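You operate a simulated robot arm through the tools that you are given. There is no shell and no other tool.

You run a simulated robot arm. Do the job below in one go: nothing can be reset, and whatever is moved stays where it is left.

## Task
Strap the carton into the fixture over the grey foam pad.
Fine: carton pushed close up to the stop, pad on top, strap over it, buckle lever down.

Only the result counts: the job must be done as asked and must still hold three seconds after the hand-in. Knocking over, shifting, dropping, spilling or breaking anything else fails it.

## Robot
A 7-joint arm with a two-finger parallel gripper, fixed in place. Base frame: the origin is at the foot of the arm, x ahead of it, y to its left, z up; the work surface is at about z = 0.85. Lengths are in m, angles in degrees, forces in N, time in s.
With the tool pointing down near the work surface it reaches from about 0.42 to 0.9 m from the base axis. Its first joint turns from -143.0 to 143.0 degrees. Payload 3 kg.
The tool frame sits at the grasp point between the pads (the TCP): z along the fingers, y along the line on which they close. The tips reach 0.03 m beyond it. The gripper opens to 0.094 m. The fingers are 0.028 m wide and 0.01 m thick; the gripper's body (0.05 by 0.096 m) begins 0.055 m behind the TCP.
Orientation is that of the tool frame in the base frame, as a unit quaternion [w, x, y, z]. With the fingers straight down and closing along the base's y, the tool's x points along the base's -x, its y along +y and its z along -z.

## Interface
- The arm moves only by the tool jog_arm. Its argument "moves" is one flat list of numbers, 7 for each row, row after row: the shift along the tool's x, y, z in m, then the turn, a rotation vector about the tool's x, y, z in degrees, then the closure, from 0 (fully open) to 1 (shut). In form: [dx, dy, dz, ax, ay, az, grip, dx, dy, dz, ax, ay, az, grip, ...]. A call has 1 to 20 rows; each row is the pose to reach, as a shift and turn from the pose commanded when the call began, along the tool's axes at that moment. Each row takes 0.2 s and may step no farther than 0.05 m and 8.6 degrees from the row before; otherwise, or with a gripper value out of range, the whole call is refused. Where a pose cannot be reached the arm comes as near as it can. A force on the tool above 90 N (or 10 N above the force at the start of the call, whichever is more), or a blocked arm, ends the call early, and 0.2 s more pass. The fingers move at their own pace (about 0.072 m/s each) and stop on an object; they squeeze with about 43 N. The grip force told is the motor's: it shows also when the fingers shut on nothing. Time passes only in rows, and 0.2 s behind the last, so rows that repeat a pose let the fingers close. The reply holds the time, the measured pose of the TCP, the force on the tool along the base axes, the opening and the grip force, in the units named above and with some noise, with the torque about the TCP (base axes, N m) and any sound that the robot's microphone picked up, and new pictures: "show" is both (left out), scene, wrist or none.
- Cameras (640 x 400 px; columns grow to the right, rows downward): "scene" is fixed at [0.3974, -0.499, 1.4291]; the picture's right is [0.99, -0.13, 0.00], its down [-0.05, -0.34, -0.94] and it looks along [0.13, 0.93, -0.34] (base axes); focal length 364 px, centre (320, 200). "wrist" rides on the gripper at [0.076, 0.014, -0.103] in the tool frame; the picture's right is [-0.18, 0.98, 0.00], its down [-0.75, -0.14, -0.64] and it looks along [-0.63, -0.12, 0.77] (tool axes); focal length 243 px, centre (320, 200).
- probe_pixels(camera, pixels): for up to 12 pixels [column, row] of the newest picture of that camera ("zoom" is the newest enlarged one), the place [x, y, z] in the base frame of the surface seen there, good to about 0.003 m. No time passes.
- enlarge(camera, box): a new picture of the part [left, top, right, bottom] of that camera's present view, enlarged. No time passes.
- job_done(): hands the job in; it is judged then, once.

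Unless the task says otherwise, let go and move clear before handing in.

The tools are called as name(argument=value, ...) on one line, values as JSON. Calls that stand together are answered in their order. jog_arm: Moves the arm, as the interface text tells. Its arguments: {"type":"object","properties":{"moves":{"type":"array","items":{"type":"number"}},"show":{"type":"string","enum":["both","scene","wrist","none"]}},"required":["moves"]} The other tools are called the same way: probe_pixels (camera, pixels) gives the place of the surface under pixels of a picture; enlarge (camera, box) takes an enlarged picture of a part of a camera's view; job_done () hands the job in.

At the start:

```text
time_s: 0.0
eef_pos: [0.2875, 0.4679, 1.3031]
tcp_rot: [-0.001, 0.0, 1.0, 0.0]
ft_force: [0.3, 0.7, -0.3]
moment: [0.01, 0.01, 0.02]
gripper_width: 0.0942
gripper_force: 0.1
```

scene: 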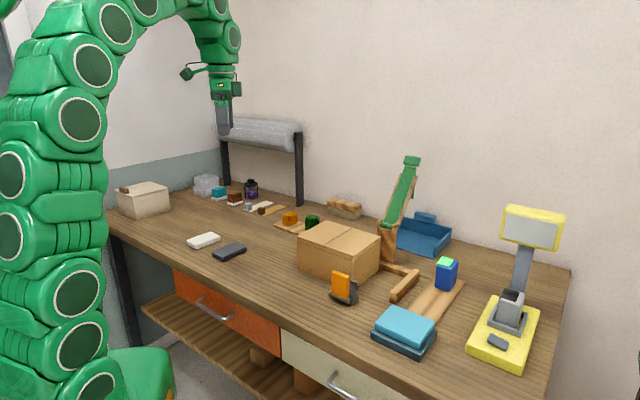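
wrist: 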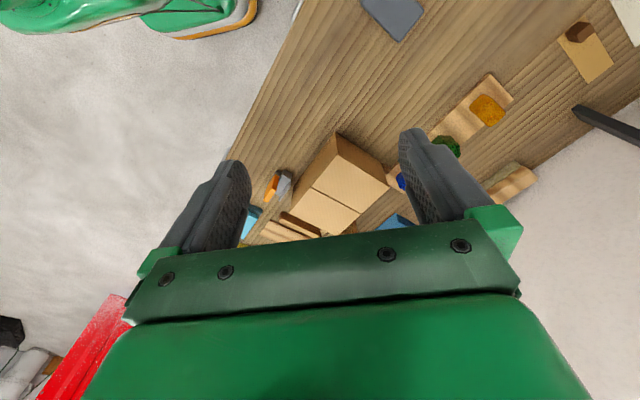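

The scene picture shows a carton near (340,252), a green strap arm standing at (400,200), an orange lever item at (343,288) and several loose pads. I will enlarge the fixture area to see the parts.

enlarge(camera="scene", box=[270, 140, 480, 360])

enlarge(camera="scene", box=[100, 110, 380, 285])

enlarge(camera="wrist", box=[230, 0, 640, 256])

```text
1.82 times, centred on (375, 250) of scene
```

zoom: 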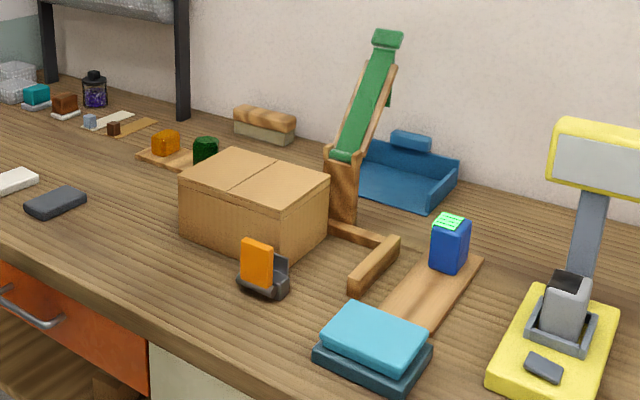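

```text
2.29 times, centred on (240, 198) of scene
```

zoom: 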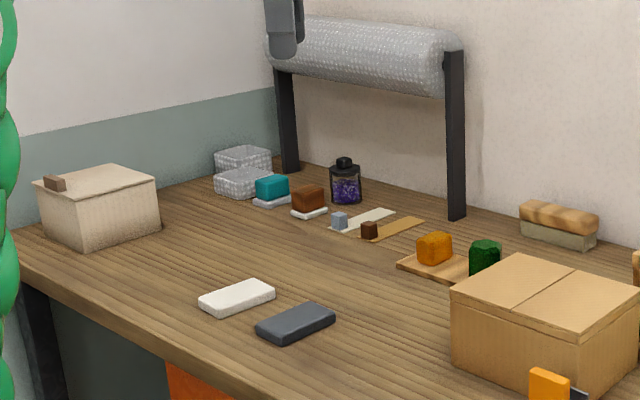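

```text
1.56 times, centred on (435, 128) of wrist
```

zoom: 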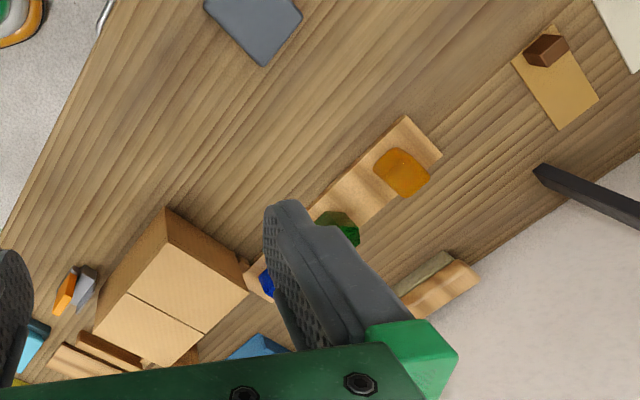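

The grey pad is at scene (230,251) with a white look-alike at (204,241). The fixture seems to be the wooden post with the green strap at (400,200), a stop bar at (405,285) and the orange buckle at (343,288). I'll probe the key points.

probe_pixels(camera="scene", pixels=[[299, 236], [326, 223], [380, 236], [352, 258], [300, 272], [351, 285], [379, 265], [230, 249], [213, 252], [229, 260], [246, 248], [230, 243]])

probe_pixels(camera="scene", pixels=[[411, 159], [400, 190], [388, 222], [386, 235], [389, 258], [398, 267], [417, 270], [405, 283], [392, 297], [341, 284], [352, 293], [343, 300]])

enlarge(camera="scene", box=[290, 210, 430, 310])

enlarge(camera="scene", box=[360, 150, 440, 230])

```text
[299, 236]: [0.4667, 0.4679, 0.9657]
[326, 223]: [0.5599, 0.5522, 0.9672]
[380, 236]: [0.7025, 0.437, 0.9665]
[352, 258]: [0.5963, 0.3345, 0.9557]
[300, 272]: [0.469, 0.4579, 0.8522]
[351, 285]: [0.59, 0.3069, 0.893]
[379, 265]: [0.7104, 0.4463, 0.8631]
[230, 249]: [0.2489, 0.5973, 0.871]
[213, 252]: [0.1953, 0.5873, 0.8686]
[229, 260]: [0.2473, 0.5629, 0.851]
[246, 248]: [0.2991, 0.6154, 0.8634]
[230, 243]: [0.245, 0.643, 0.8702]
```

```text
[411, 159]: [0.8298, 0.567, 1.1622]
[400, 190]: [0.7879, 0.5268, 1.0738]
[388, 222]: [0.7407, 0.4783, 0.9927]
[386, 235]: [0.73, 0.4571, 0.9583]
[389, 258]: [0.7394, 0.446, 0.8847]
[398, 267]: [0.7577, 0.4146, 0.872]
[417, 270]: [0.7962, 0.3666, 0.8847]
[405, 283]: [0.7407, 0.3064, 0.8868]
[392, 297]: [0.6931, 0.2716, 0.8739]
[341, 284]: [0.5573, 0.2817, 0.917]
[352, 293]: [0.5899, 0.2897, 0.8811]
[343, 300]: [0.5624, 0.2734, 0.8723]
```

```text
4.00 times, centred on (360, 260) of scene
```

zoom: 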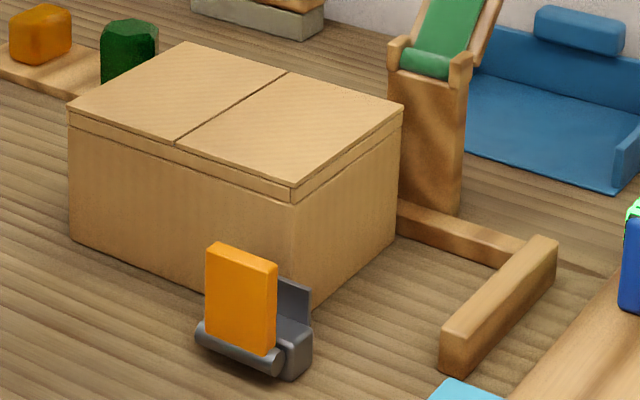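

```text
5.00 times, centred on (400, 190) of scene
```

zoom: 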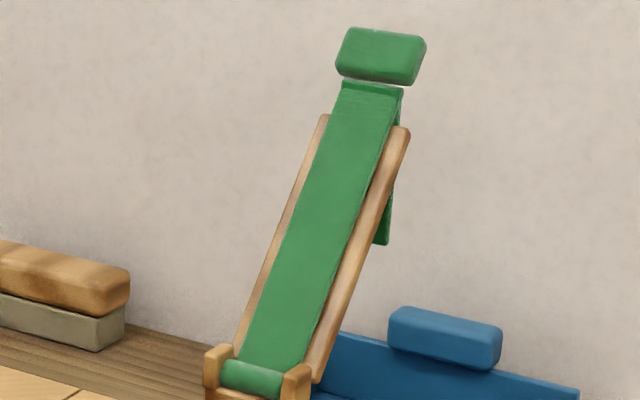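

The probes put the carton's edges along (0.7,-0.7) and (0.7,0.7). The stop face is about 0.1 m farther along (0.7,-0.7), the strap hinge is behind it and the buckle is in front. I'll yaw the tool 45° and move over the left side of the carton for a closer look.

jog_arm(moves=[-0.023, 0.013, 0.019, 0, 0, 6.43, 0, -0.046, 0.026, 0.037, 0, 0, 12.86, 0, -0.069, 0.039, 0.056, 0, 0, 19.29, 0, -0.091, 0.051, 0.074, 0, 0, 25.7, 0, -0.114, 0.064, 0.093, 0, 0, 32.1, 0, -0.137, 0.077, 0.111, 0, 0, 38.6, 0, -0.16, 0.09, 0.13, 0, 0, 45, 0, -0.16, 0.09, 0.13, 0, 0, 45, 0])

```text
time_s: 1.8
eef_pos: [0.4474, 0.5575, 1.173]
tcp_rot: [0.0, 0.383, 0.924, -0.001]
ft_force: [0.3, -0.2, -0.1]
moment: [-0.03, 0.02, -0.01]
gripper_width: 0.0939
gripper_force: 0.1
```

scene: 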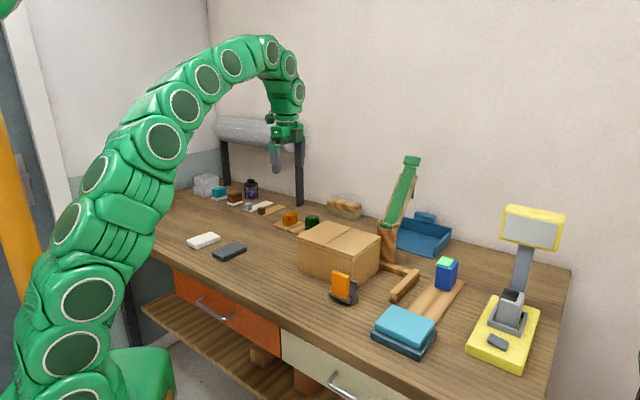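
wrist: 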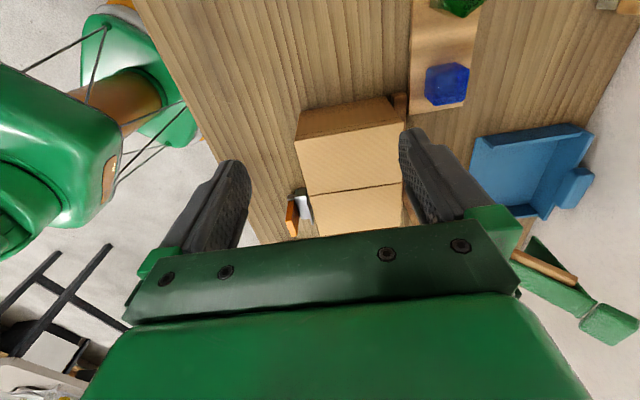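

The wrist picture shows the carton's left face around (350,120), a brown rail end at (400,103), and a plank with coloured blocks at (445,60) beside it. I'll probe these for clearances.

probe_pixels(camera="wrist", pixels=[[305, 113], [297, 138], [388, 99], [402, 122], [400, 98], [413, 60], [412, 110], [447, 82], [350, 105], [350, 122], [291, 215], [306, 203]])

enlarge(camera="wrist", box=[260, 80, 460, 240])

enlarge(camera="scene", box=[315, 255, 375, 310])

```text
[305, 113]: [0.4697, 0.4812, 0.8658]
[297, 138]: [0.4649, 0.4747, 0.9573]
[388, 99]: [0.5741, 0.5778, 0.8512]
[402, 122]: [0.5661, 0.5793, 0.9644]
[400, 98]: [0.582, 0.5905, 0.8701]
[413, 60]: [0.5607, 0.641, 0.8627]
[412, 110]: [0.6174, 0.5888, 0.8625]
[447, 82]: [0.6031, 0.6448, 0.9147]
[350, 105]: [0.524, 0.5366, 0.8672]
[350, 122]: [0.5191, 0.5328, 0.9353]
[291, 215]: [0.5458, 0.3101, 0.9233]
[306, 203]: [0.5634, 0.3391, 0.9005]
```

```text
2.50 times, centred on (360, 160) of wrist
```

zoom: 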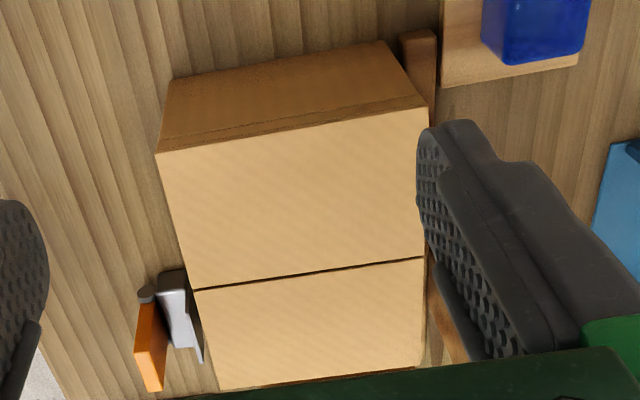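

```text
7.27 times, centred on (345, 282) of scene
```

zoom: 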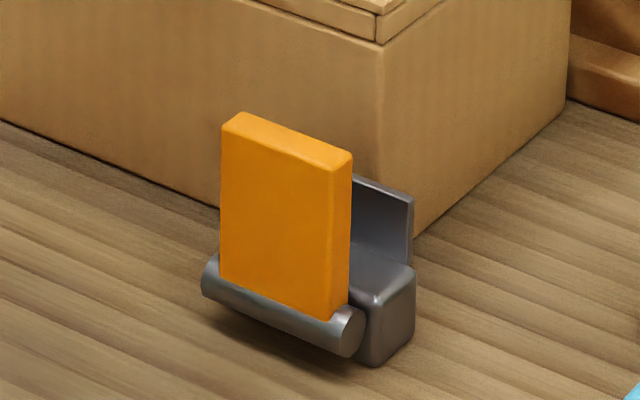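

The carton lies square to the rail: left face at u≈-0.008, right face at u≈0.187, and stop face near u≈0.293. Before touching anything I'll zoom in tightly on the strap and the stop to learn how they work.

enlarge(camera="scene", box=[385, 148, 433, 200])

enlarge(camera="wrist", box=[500, 220, 640, 360])

enlarge(camera="scene", box=[365, 205, 440, 305])

probe_pixels(camera="wrist", pixels=[[535, 240], [530, 250], [555, 295], [585, 305], [610, 322], [575, 280], [545, 265], [520, 257]])

```text
7.69 times, centred on (409, 174) of scene
```

zoom: 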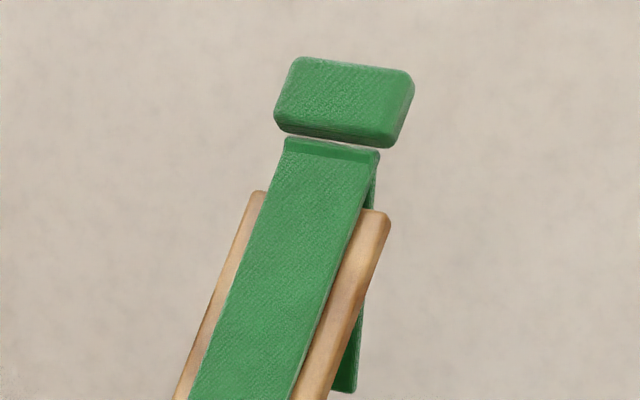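

```text
2.86 times, centred on (570, 290) of wrist
```

zoom: 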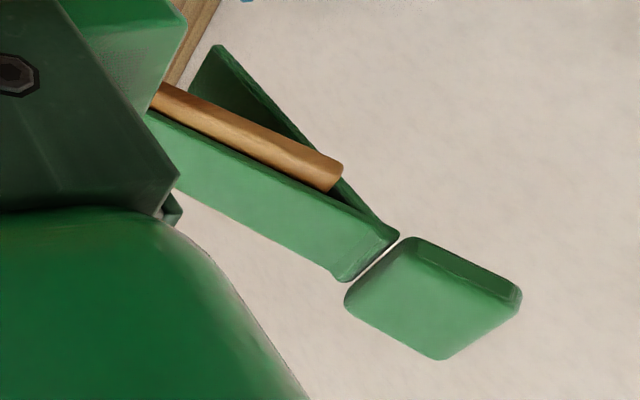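

```text
4.00 times, centred on (402, 255) of scene
```

zoom: 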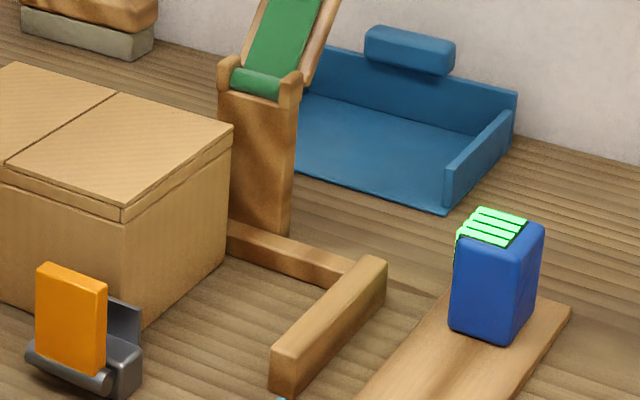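

```text
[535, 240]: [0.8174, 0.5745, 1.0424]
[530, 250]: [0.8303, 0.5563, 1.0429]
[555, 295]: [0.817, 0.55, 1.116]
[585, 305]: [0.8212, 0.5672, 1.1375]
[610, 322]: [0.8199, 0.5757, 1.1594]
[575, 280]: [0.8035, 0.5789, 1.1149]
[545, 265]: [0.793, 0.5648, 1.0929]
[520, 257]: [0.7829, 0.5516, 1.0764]
```

The strap has a front link with a handle block at its tip and a free flap hanging behind. The buckle lever stands upright with its hinge at the front, and the stop face sits about 0.1 m from the carton. I'll lower the open fingers beside the carton's left face, tilted so the tips lead low.

jog_arm(moves=[-0.003, 0.004, 0.039, 0, -2.2, 0, 0, -0.005, 0.008, 0.078, 0, -4.3, 0, 0, -0.008, 0.012, 0.117, 0, -6.4, 0, 0, -0.01, 0.016, 0.156, 0, -8.6, 0, 0, -0.013, 0.02, 0.195, 0, -10.7, 0, 0, -0.015, 0.024, 0.234, 0, -12.9, 0, 0, -0.018, 0.0275, 0.273, 0, -15, 0, 0, -0.018, 0.0275, 0.273, 0, -15, 0, 0])

```text
time_s: 3.6
eef_pos: [0.4782, 0.5658, 0.8988]
tcp_rot: [0.12, 0.379, 0.916, -0.05]
ft_force: [0.3, 0.1, 0.0]
moment: [-0.01, 0.0, 0.0]
gripper_width: 0.094
gripper_force: 0.1
```

scene: 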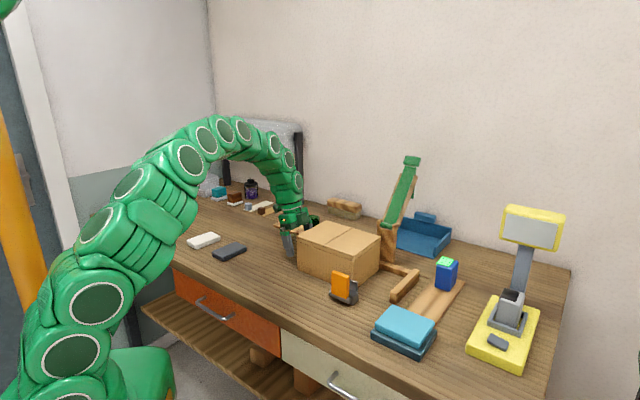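
wrist: 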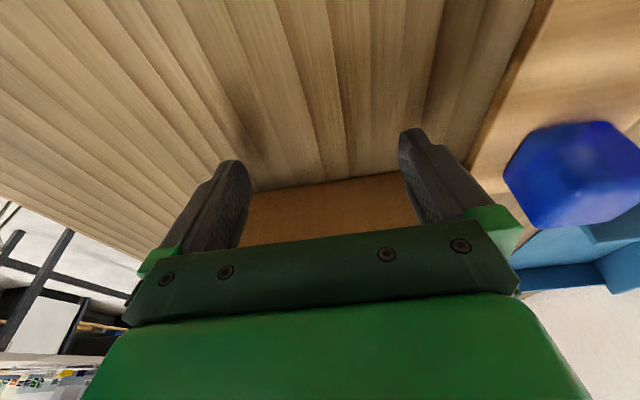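

The fingers are at u≈-0.062, v≈0.738, square to the carton's left face with about 3 cm of gap. I'll push along (0.7,-0.7) in slow steps, stopping short of the stop.

jog_arm(moves=[-0.0145, 0, 0.0039, 0, 0, 0, 0, -0.029, 0, 0.0078, 0, 0, 0, 0, -0.0435, 0, 0.0117, 0, 0, 0, 0, -0.058, 0, 0.0155, 0, 0, 0, 0, -0.0725, 0, 0.0194, 0, 0, 0, 0, -0.087, 0, 0.0233, 0, 0, 0, 0, -0.0966, 0, 0.0259, 0, 0, 0, 0, -0.1063, 0, 0.0285, 0, 0, 0, 0])

```text
time_s: 5.4
eef_pos: [0.5577, 0.4875, 0.8991]
tcp_rot: [0.12, 0.38, 0.916, -0.05]
ft_force: [-3.7, 1.2, -1.3]
moment: [0.13, 0.05, -0.21]
gripper_width: 0.0938
gripper_force: 0.0
```

scene: 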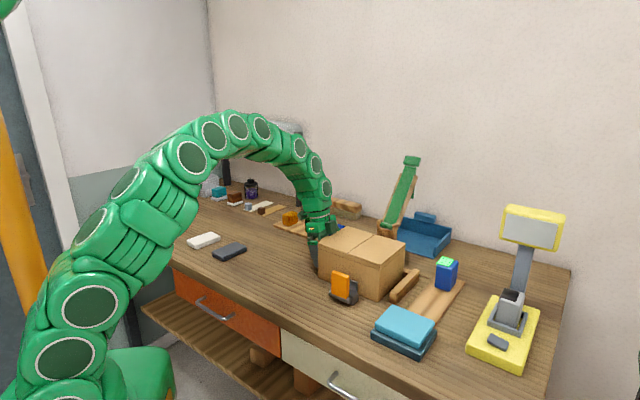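
wrist: 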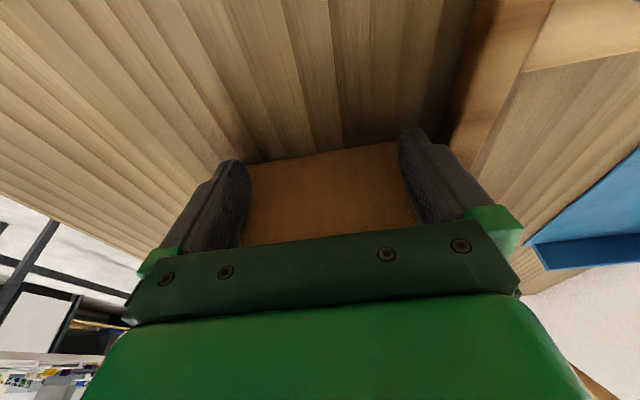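

The carton has moved to just short of the stop, with about 4 N of push and its faces still square. I'll enlarge the gap near scene (400,280) and probe it.

enlarge(camera="scene", box=[310, 215, 440, 310])

probe_pixels(camera="scene", pixels=[[405, 245], [378, 267], [320, 247], [378, 293], [404, 268], [391, 293], [412, 278], [404, 283]])

```text
4.21 times, centred on (375, 262) of scene
```

zoom: 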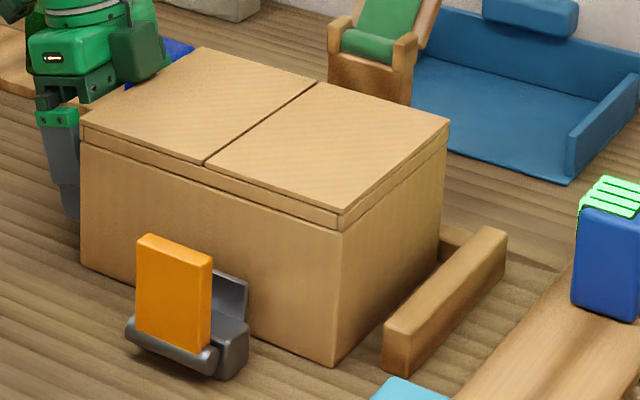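

```text
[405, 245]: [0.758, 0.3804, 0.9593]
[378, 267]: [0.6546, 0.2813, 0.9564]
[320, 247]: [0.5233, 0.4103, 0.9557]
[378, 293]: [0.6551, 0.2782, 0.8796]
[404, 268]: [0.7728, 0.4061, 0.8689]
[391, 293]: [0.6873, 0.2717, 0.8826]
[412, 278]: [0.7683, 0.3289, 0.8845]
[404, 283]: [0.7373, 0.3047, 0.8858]
```

The carton's right face is at u≈0.266 and the stop face is near u≈0.294, so about 2.8 cm is left. I'll push 2.2 cm more and read the force.

jog_arm(moves=[-0.0077, 0, 0.0021, 0, 0, 0, 0, -0.0145, 0, 0.0039, 0, 0, 0, 0, -0.0213, 0, 0.0057, 0, 0, 0, 0, -0.0213, 0, 0.0057, 0, 0, 0, 0])

enlarge(camera="scene", box=[310, 215, 440, 310])

```text
time_s: 6.4
eef_pos: [0.5723, 0.4721, 0.9]
tcp_rot: [0.12, 0.38, 0.916, -0.051]
ft_force: [-4.8, 2.0, 1.7]
moment: [0.01, 0.1, -0.15]
gripper_width: 0.094
gripper_force: 0.0
```

scene: 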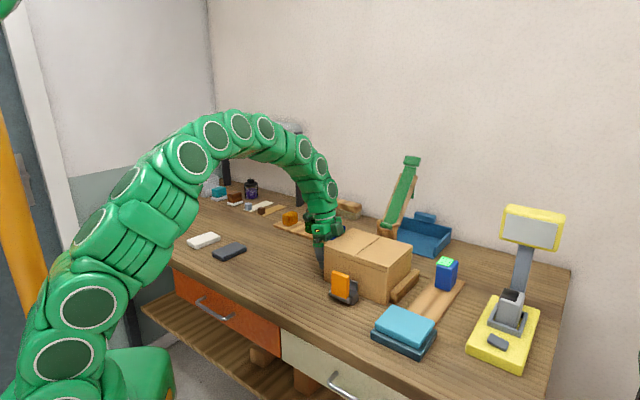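
wrist: 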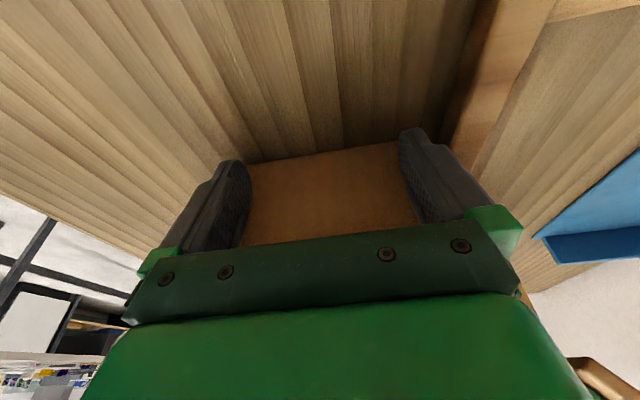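

```text
4.21 times, centred on (375, 262) of scene
```

zoom: 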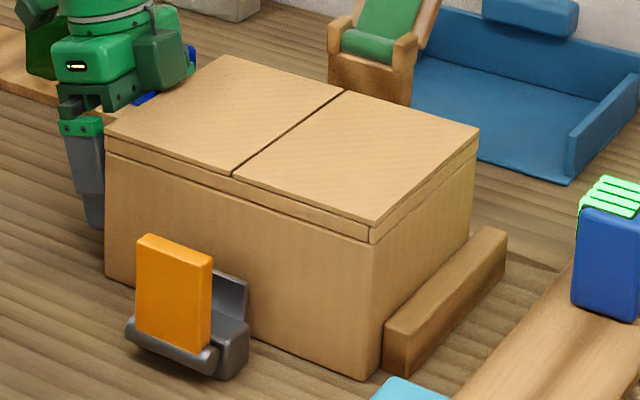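

The gap at zoom (385,340) is now only a few millimetres and the push force is about 5 N. I'll go on in 2 mm steps until the force rises.

jog_arm(moves=[-0.0019, 0, 0.0005, 0, 0, 0, 0, -0.0039, 0, 0.001, 0, 0, 0, 0], show="scene")

jog_arm(moves=[-0.0015, 0, 0.0004, 0, 0, 0, 0, -0.0029, 0, 0.0008, 0, 0, 0, 0], show="scene")

enlarge(camera="scene", box=[350, 240, 430, 310])

```text
time_s: 7.0
eef_pos: [0.5715, 0.4712, 0.8997]
tcp_rot: [0.118, 0.379, 0.917, -0.049]
ft_force: [-47.3, 30.7, 12.7]
moment: [0.05, 1.54, -2.06]
gripper_width: 0.0939
gripper_force: 0.1
```

scene: 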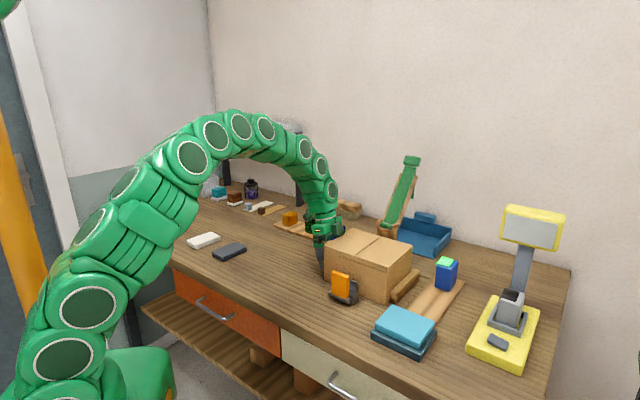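

```text
time_s: 7.5
eef_pos: [0.5721, 0.4708, 0.8995]
tcp_rot: [0.117, 0.379, 0.917, -0.049]
ft_force: [-3.9, 4.2, 0.7]
moment: [-0.05, 0.21, -0.31]
gripper_width: 0.0939
gripper_force: 0.0
stopped in row 2: the force on the tool passed its limit at 93 N (the readings are from after the stop); the commanded pose is now the measured one
```

scene: 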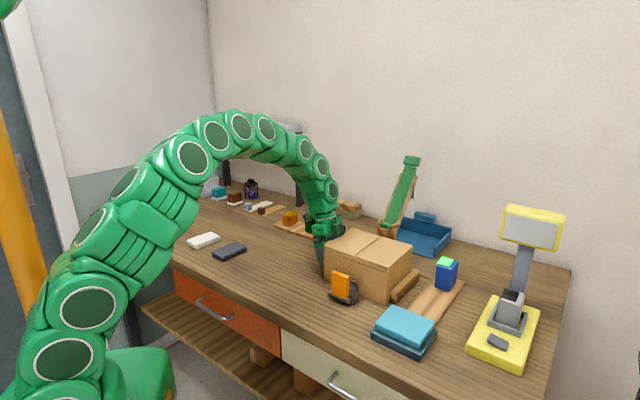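

```text
5.71 times, centred on (390, 275) of scene
```

zoom: 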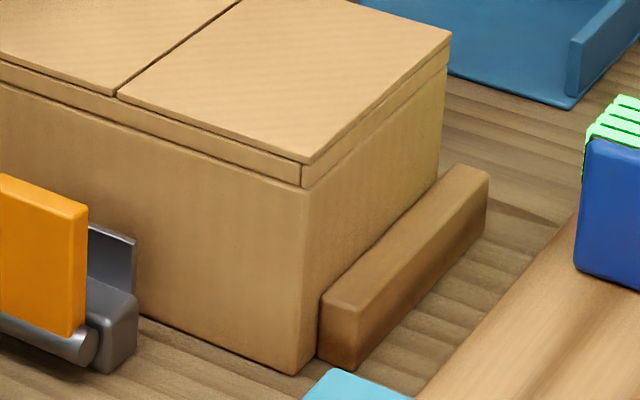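

The force rose sharply (47 N, then 93 N), so the carton is firm against the stop. I'll back the fingers off along the push line, raise up, and check the carton's alignment.

jog_arm(moves=[0.02, 0, -0.0054, 0, 0, 0, 0, 0.05, 0, -0.0134, 0, 0, 0, 0, 0.06, 0, -0.055, 0, 0, 0, 0, 0.0676, 0, -0.1, 0, 0, 0, 0, 0.075, 0, -0.145, 0, 0, 0, 0, 0.08, 0, -0.19, 0, 0, 0, 0, 0.08, 0, -0.23, 0, 0, 0, 0])

enlarge(camera="scene", box=[310, 215, 440, 310])

probe_pixels(camera="zoom", pixels=[[110, 130], [255, 65], [500, 135], [388, 226], [388, 355], [240, 180], [340, 98], [440, 290], [370, 30], [375, 60]])

```text
time_s: 9.1
eef_pos: [0.4795, 0.5631, 1.1032]
tcp_rot: [0.117, 0.379, 0.916, -0.05]
ft_force: [-0.5, -0.2, 0.5]
moment: [0.01, -0.01, -0.03]
gripper_width: 0.0941
gripper_force: 0.0
```

scene: 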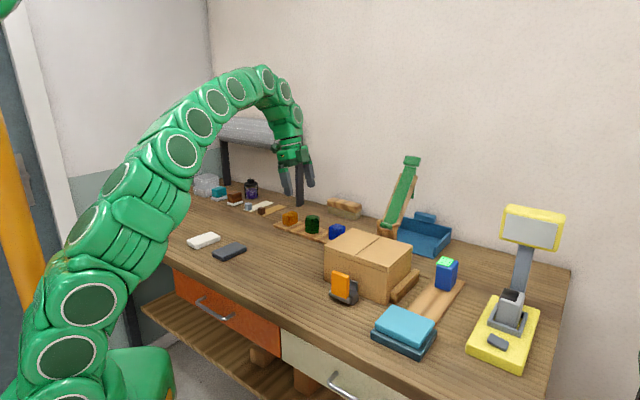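
wrist: 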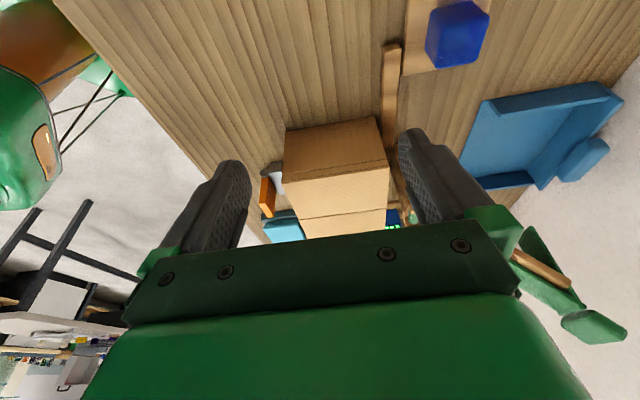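

```text
4.21 times, centred on (375, 262) of scene
```

zoom: 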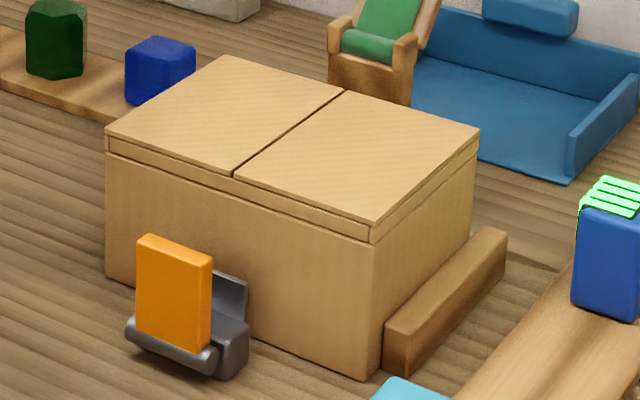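

```text
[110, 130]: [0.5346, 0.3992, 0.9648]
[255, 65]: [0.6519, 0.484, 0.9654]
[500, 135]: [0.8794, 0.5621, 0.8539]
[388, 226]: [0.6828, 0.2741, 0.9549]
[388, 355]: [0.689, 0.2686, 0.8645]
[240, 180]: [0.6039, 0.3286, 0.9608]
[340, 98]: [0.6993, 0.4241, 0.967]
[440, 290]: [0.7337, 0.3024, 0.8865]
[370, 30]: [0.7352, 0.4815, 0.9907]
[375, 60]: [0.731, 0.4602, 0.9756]
```

The carton now sits with its centre at u≈0.195, v≈0.735 and its top at z≈0.966. Next I'll measure the grey pad at scene (230,251).

enlarge(camera="scene", box=[180, 225, 260, 270])

```text
8.00 times, centred on (220, 248) of scene
```

zoom: 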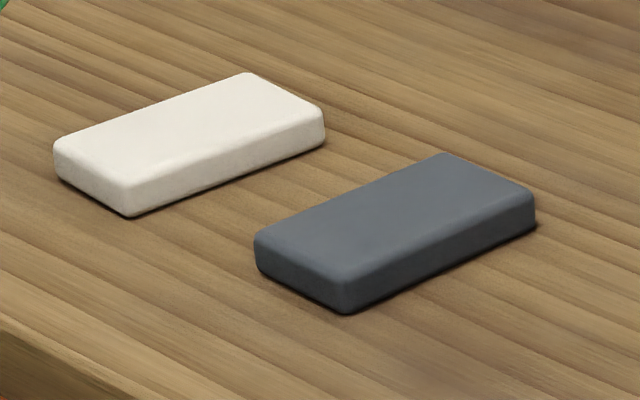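

probe_pixels(camera="zoom", pixels=[[262, 235], [345, 275], [525, 193], [445, 158], [395, 215], [347, 310], [533, 225], [120, 185], [318, 108], [325, 140], [250, 76], [460, 250]])

```text
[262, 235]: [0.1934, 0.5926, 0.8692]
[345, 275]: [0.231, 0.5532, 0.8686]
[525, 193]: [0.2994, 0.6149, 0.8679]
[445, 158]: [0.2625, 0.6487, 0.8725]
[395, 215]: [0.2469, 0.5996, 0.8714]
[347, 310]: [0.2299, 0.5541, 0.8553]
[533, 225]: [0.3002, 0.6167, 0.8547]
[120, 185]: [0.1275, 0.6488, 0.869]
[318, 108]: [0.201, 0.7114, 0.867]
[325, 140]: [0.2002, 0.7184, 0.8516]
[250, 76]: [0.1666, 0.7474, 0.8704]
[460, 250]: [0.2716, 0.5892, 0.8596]
```

The pad's corners give a centre of (0.247, 0.602), about 0.055 × 0.092 m at the top, long axis near 42°. I'll level the tool and move toward the pad first.

jog_arm(moves=[0.0312, -0.0243, -0.0084, 0, 5, 0, 0, 0.0625, -0.0485, -0.0167, 0, 10, 0, 0, 0.0937, -0.0728, -0.0251, 0, 15, 0, 0, 0.0937, -0.0728, -0.0251, 0, 15, 0, 0], show="none")

jog_arm(moves=[0.0087, -0.0059, 0.0045, 0, 0, -8.07, 0, 0.0174, -0.0117, 0.0091, 0, 0, -16.15, 0, 0.026, -0.0176, 0.0136, 0, 0, -24.2, 0, 0.0347, -0.0234, 0.0182, 0, 0, -32.3, 0, 0.0434, -0.0293, 0.0227, 0, 0, -40.4, 0, 0.0521, -0.0351, 0.0273, 0, 0, -48.4, 0, 0.0608, -0.041, 0.0318, 0, 0, -56.5, 0, 0.0694, -0.0468, 0.0364, 0, 0, -64.6, 0, 0.0781, -0.0527, 0.0409, 0, 0, -72.7, 0, 0.0868, -0.0585, 0.0455, 0, 0, -80.7, 0, 0.0955, -0.0644, 0.05, 0, 0, -88.8, 0, 0.0955, -0.0644, 0.05, 0, 0, -88.8, 0])

```text
time_s: 10.1
eef_pos: [0.3532, 0.5809, 1.1029]
tcp_rot: [-0.004, 0.382, 0.924, 0.0]
ft_force: [0.1, 0.6, -0.3]
moment: [0.03, -0.04, -0.01]
gripper_width: 0.094
gripper_force: 0.0
```

```text
time_s: 12.7
eef_pos: [0.2407, 0.6062, 1.0533]
tcp_rot: [-0.002, -0.375, 0.927, 0.002]
ft_force: [1.1, -0.3, -0.7]
moment: [0.01, 0.02, 0.01]
gripper_width: 0.0939
gripper_force: 0.1
```

scene: 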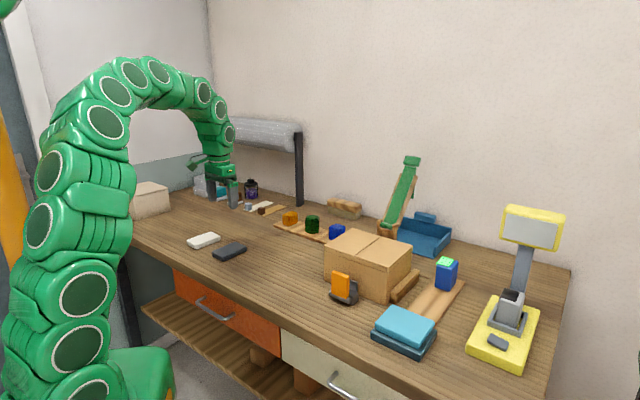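
wrist: 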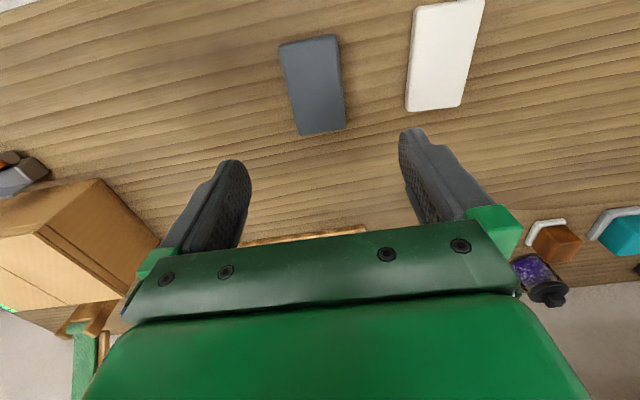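

The wrist picture shows the grey pad cleanly at (312,85) between the finger lines, with the white one outside at (445,55). I'll probe its corners to refine the grasp.

probe_pixels(camera="wrist", pixels=[[282, 49], [334, 38], [343, 124], [302, 131], [312, 85], [278, 45], [337, 35], [347, 128], [298, 136], [408, 108], [415, 50]])

```text
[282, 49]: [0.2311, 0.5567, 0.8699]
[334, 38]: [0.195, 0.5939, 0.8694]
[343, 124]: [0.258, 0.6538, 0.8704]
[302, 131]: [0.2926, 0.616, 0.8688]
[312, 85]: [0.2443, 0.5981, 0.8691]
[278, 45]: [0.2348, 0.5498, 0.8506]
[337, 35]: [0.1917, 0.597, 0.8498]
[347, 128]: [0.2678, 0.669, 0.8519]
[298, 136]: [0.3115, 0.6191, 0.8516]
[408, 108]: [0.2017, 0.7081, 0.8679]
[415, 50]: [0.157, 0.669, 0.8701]
```

The pad's centre is about (0.2455, 0.604) with its long axis at 44°, matching the tool yaw. I'll correct by a few millimetres and descend to z≈0.93.

jog_arm(moves=[-0.0007, -0.0017, 0.041, 0, 0, 0, 0, -0.0013, -0.0033, 0.082, 0, 0, 0, 0, -0.0019, -0.0049, 0.123, 0, 0, 0, 0, -0.0019, -0.0049, 0.123, 0, 0, 0, 0])

```text
time_s: 13.7
eef_pos: [0.2468, 0.6047, 0.9299]
tcp_rot: [-0.001, -0.373, 0.928, 0.003]
ft_force: [0.1, 1.3, 0.1]
moment: [-0.01, -0.01, -0.04]
gripper_width: 0.0939
gripper_force: 0.0
```

scene: 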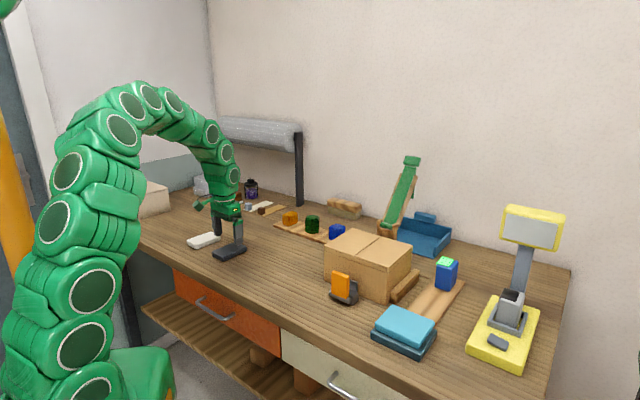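
wrist: 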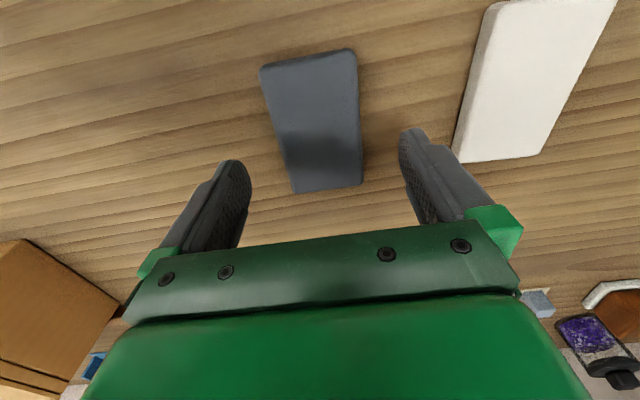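

The pad sits centred between the fingers. I'll descend to z≈0.884 and close on it.

jog_arm(moves=[0, 0, 0.025, 0, 0, 0, 0, 0, 0, 0.046, 0, 0, 0, 0, 0, 0, 0.046, 0, 0, 0, 0.3, 0, 0, 0.046, 0, 0, 0, 0.7, 0, 0, 0.046, 0, 0, 0, 0.7, 0, 0, 0.046, 0, 0, 0, 0.7])

```text
time_s: 15.1
eef_pos: [0.245, 0.6027, 0.8834]
tcp_rot: [-0.001, -0.374, 0.928, 0.004]
ft_force: [0.6, -1.0, -0.2]
moment: [-0.01, -0.02, -0.01]
gripper_width: 0.0607
gripper_force: 42.7
```

scene: 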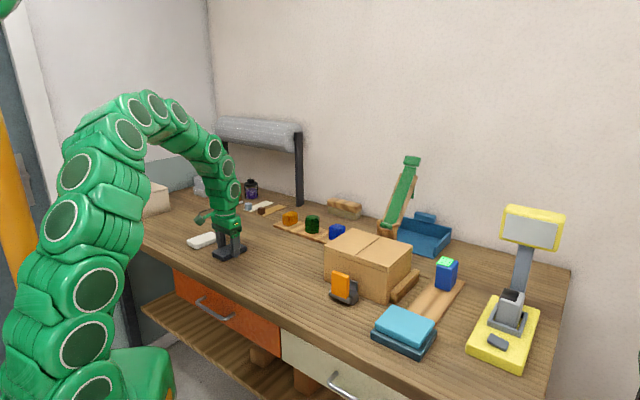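
wrist: 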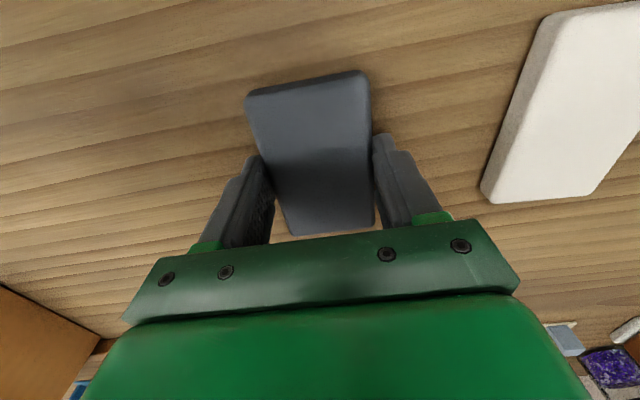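

The grip reads 42.7 N at 0.061 m, so the pad is held. I'll lift it straight up.

jog_arm(moves=[0, 0, -0.02, 0, 0, 0, 0.7, 0, 0, -0.06, 0, 0, 0, 0.7, 0, 0, -0.1, 0, 0, 0, 0.7, 0, 0, -0.14, 0, 0, 0, 0.7, 0, 0, -0.18, 0, 0, 0, 0.7, 0, 0, -0.2, 0, 0, 0, 0.7])

```text
time_s: 16.5
eef_pos: [0.2499, 0.6058, 1.0886]
tcp_rot: [-0.001, -0.374, 0.928, 0.004]
ft_force: [-0.2, 1.0, -0.3]
moment: [0.01, 0.02, -0.02]
gripper_width: 0.0603
gripper_force: 42.8
```

scene: 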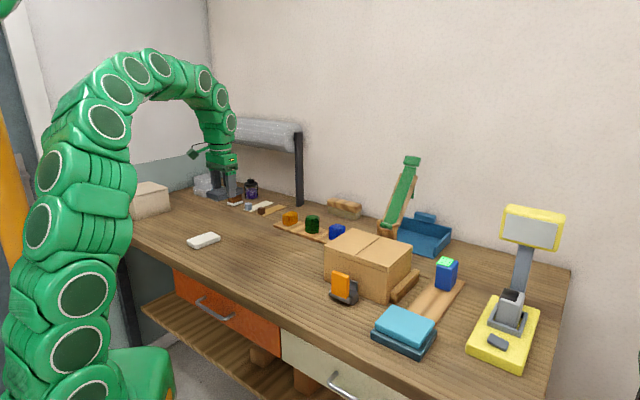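
wrist: 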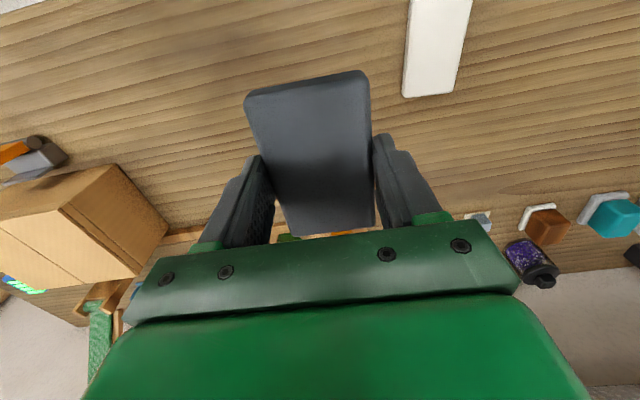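

The pad is held level. I'll carry it over the carton at z≈1.08, turning the tool so the pad's long side lies across the strap line.

jog_arm(moves=[-0.011, -0.0371, 0.0007, 0, 0, 7.42, 0.7, -0.022, -0.0741, 0.0013, 0, 0, 14.83, 0.7, -0.033, -0.1112, 0.002, 0, 0, 22.25, 0.7, -0.044, -0.1482, 0.0027, 0, 0, 29.67, 0.7, -0.055, -0.1853, 0.0033, 0, 0, 37.08, 0.7, -0.066, -0.2224, 0.004, 0, 0, 44.5, 0.7, -0.077, -0.2594, 0.0047, 0, 0, 51.9, 0.7, -0.088, -0.2965, 0.0053, 0, 0, 59.3, 0.7, -0.099, -0.3335, 0.006, 0, 0, 66.75, 0.7, -0.11, -0.3706, 0.0067, 0, 0, 74.2, 0.7, -0.121, -0.4076, 0.0073, 0, 0, 81.6, 0.7, -0.132, -0.4447, 0.008, 0, 0, 89, 0.7, -0.132, -0.4447, 0.008, 0, 0, 89, 0.7, -0.132, -0.4447, 0.008, 0, 0, 89, 0.7])

```text
time_s: 19.5
eef_pos: [0.6516, 0.3754, 1.0739]
tcp_rot: [-0.003, 0.384, 0.923, 0.001]
ft_force: [-0.7, -0.1, -0.6]
moment: [0.0, -0.03, 0.01]
gripper_width: 0.0607
gripper_force: 42.8
```

scene: 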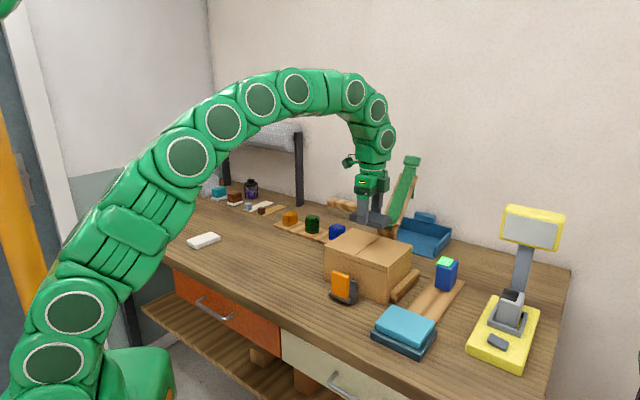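
wrist: 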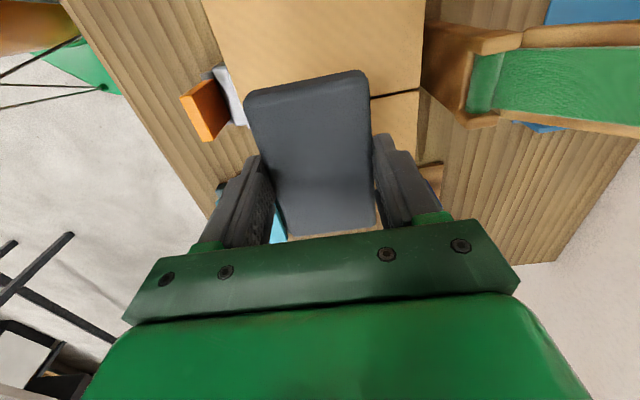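

The pad is now over the carton's centre (u≈0.195, v≈0.726), and the strap hinge shows clearly at wrist (490,80). I'll probe the hinge, post, carton edges and buckle from this closer view before lowering.

probe_pixels(camera="wrist", pixels=[[425, 60], [485, 80], [475, 95], [500, 80], [505, 30], [490, 122], [600, 75], [600, 140], [600, 40], [415, 85], [418, 40], [222, 40]])

probe_pixels(camera="wrist", pixels=[[205, 95], [185, 98], [205, 138], [218, 72], [240, 100], [228, 68], [222, 85], [235, 122], [470, 50], [430, 30], [435, 110], [520, 45]])

enlarge(camera="wrist", box=[400, 0, 640, 150])

enlarge(camera="wrist", box=[170, 50, 270, 160])

```text
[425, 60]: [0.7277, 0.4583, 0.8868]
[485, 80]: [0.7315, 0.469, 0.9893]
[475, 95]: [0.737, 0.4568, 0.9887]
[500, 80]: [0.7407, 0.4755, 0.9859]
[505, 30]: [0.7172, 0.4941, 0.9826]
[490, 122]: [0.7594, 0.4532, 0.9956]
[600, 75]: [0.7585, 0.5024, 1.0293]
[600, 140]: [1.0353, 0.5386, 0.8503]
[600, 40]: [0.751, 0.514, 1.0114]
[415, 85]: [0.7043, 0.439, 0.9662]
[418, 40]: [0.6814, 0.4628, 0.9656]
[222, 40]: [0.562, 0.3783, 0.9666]
```

```text
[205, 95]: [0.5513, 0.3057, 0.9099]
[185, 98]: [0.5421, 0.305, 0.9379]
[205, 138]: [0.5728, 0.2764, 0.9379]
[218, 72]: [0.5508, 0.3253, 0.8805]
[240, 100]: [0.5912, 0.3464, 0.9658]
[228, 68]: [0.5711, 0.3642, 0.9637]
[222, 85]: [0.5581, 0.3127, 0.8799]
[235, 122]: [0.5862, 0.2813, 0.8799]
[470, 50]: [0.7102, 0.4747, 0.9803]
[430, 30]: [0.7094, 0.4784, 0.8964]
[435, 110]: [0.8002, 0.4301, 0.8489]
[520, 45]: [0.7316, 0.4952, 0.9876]
```

```text
2.67 times, centred on (520, 75) of wrist
```

zoom: 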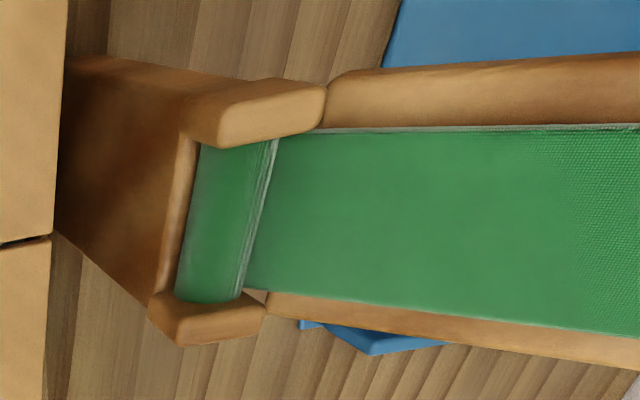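

```text
3.64 times, centred on (220, 105) of wrist
```

zoom: 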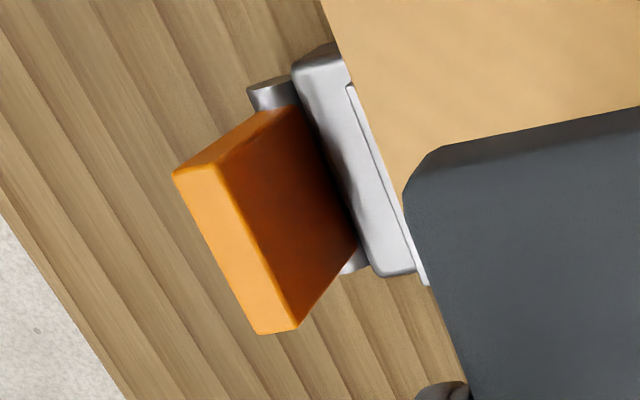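

The carton top is at z≈0.966, so the pad bottom (0.033 m below the TCP) will touch at TCP z≈1.000. I'll lower to about 1.004 and check.

jog_arm(moves=[0, 0, 0.025, 0, 0, 0, 0.7, 0, 0, 0.05, 0, 0, 0, 0.7, 0, 0, 0.065, 0, 0, 0, 0.7, 0, 0, 0.07, 0, 0, 0, 0.7, 0, 0, 0.07, 0, 0, 0, 0.7], show="scene")

enlarge(camera="scene", box=[310, 175, 440, 310])

```text
time_s: 20.7
eef_pos: [0.6519, 0.3739, 1.0039]
tcp_rot: [-0.003, 0.383, 0.924, 0.002]
ft_force: [0.5, -0.3, -0.3]
moment: [0.0, -0.01, -0.02]
gripper_width: 0.0609
gripper_force: 43.0
```

scene: 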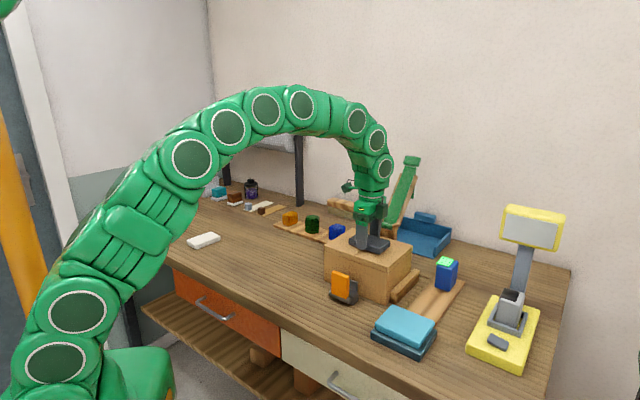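

```text
2.96 times, centred on (375, 242) of scene
```

zoom: 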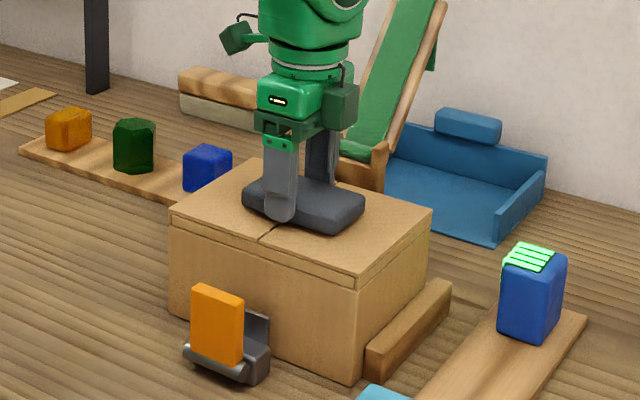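

The pad hovers a few millimetres above the carton at about the right place. I'll lower 4 mm more in small rows until it touches, then release.

jog_arm(moves=[0, 0, 0.002, 0, 0, 0, 0.7, 0, 0, 0.0035, 0, 0, 0, 0.7, 0, 0, 0.0035, 0, 0, 0, 0.7], show="none")

```text
time_s: 21.5
eef_pos: [0.6514, 0.373, 1.0001]
tcp_rot: [-0.004, 0.384, 0.923, 0.002]
ft_force: [0.7, -0.6, -0.2]
moment: [0.02, -0.02, -0.01]
gripper_width: 0.0604
gripper_force: 43.1
```

There is no contact force yet at z≈1.000. I'll go 1.5 mm lower, then open the fingers.

jog_arm(moves=[0, 0, 0.0015, 0, 0, 0, 0.7, 0, 0, 0.0015, 0, 0, 0, 0.7], show="none")

jog_arm(moves=[0, 0, 0, 0, 0, 0, 0.3, 0, 0, 0, 0, 0, 0, 0.0, 0, 0, 0, 0, 0, 0, 0.0])

```text
time_s: 22.1
eef_pos: [0.651, 0.3736, 0.9985]
tcp_rot: [-0.003, 0.384, 0.923, 0.001]
ft_force: [-1.0, -1.2, 4.8]
moment: [-0.17, -0.23, -0.06]
gripper_width: 0.0606
gripper_force: 43.1
```

```text
time_s: 22.9
eef_pos: [0.6516, 0.3734, 0.9972]
tcp_rot: [-0.002, 0.383, 0.924, 0.002]
ft_force: [-0.7, -0.8, 0.2]
moment: [-0.01, 0.04, 0.01]
gripper_width: 0.094
gripper_force: 0.0
```

scene: 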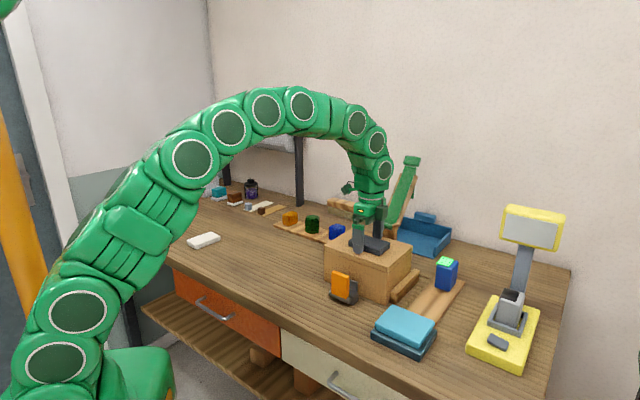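
wrist: 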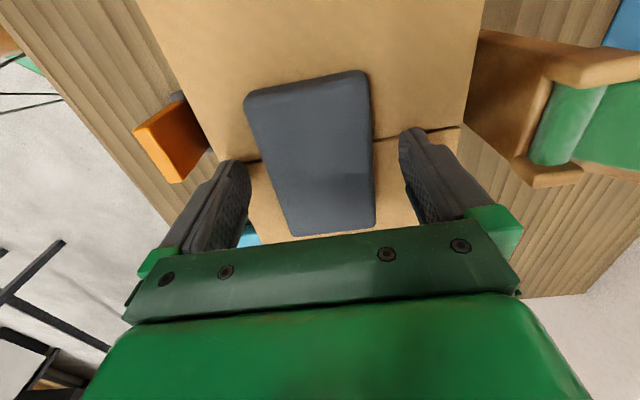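

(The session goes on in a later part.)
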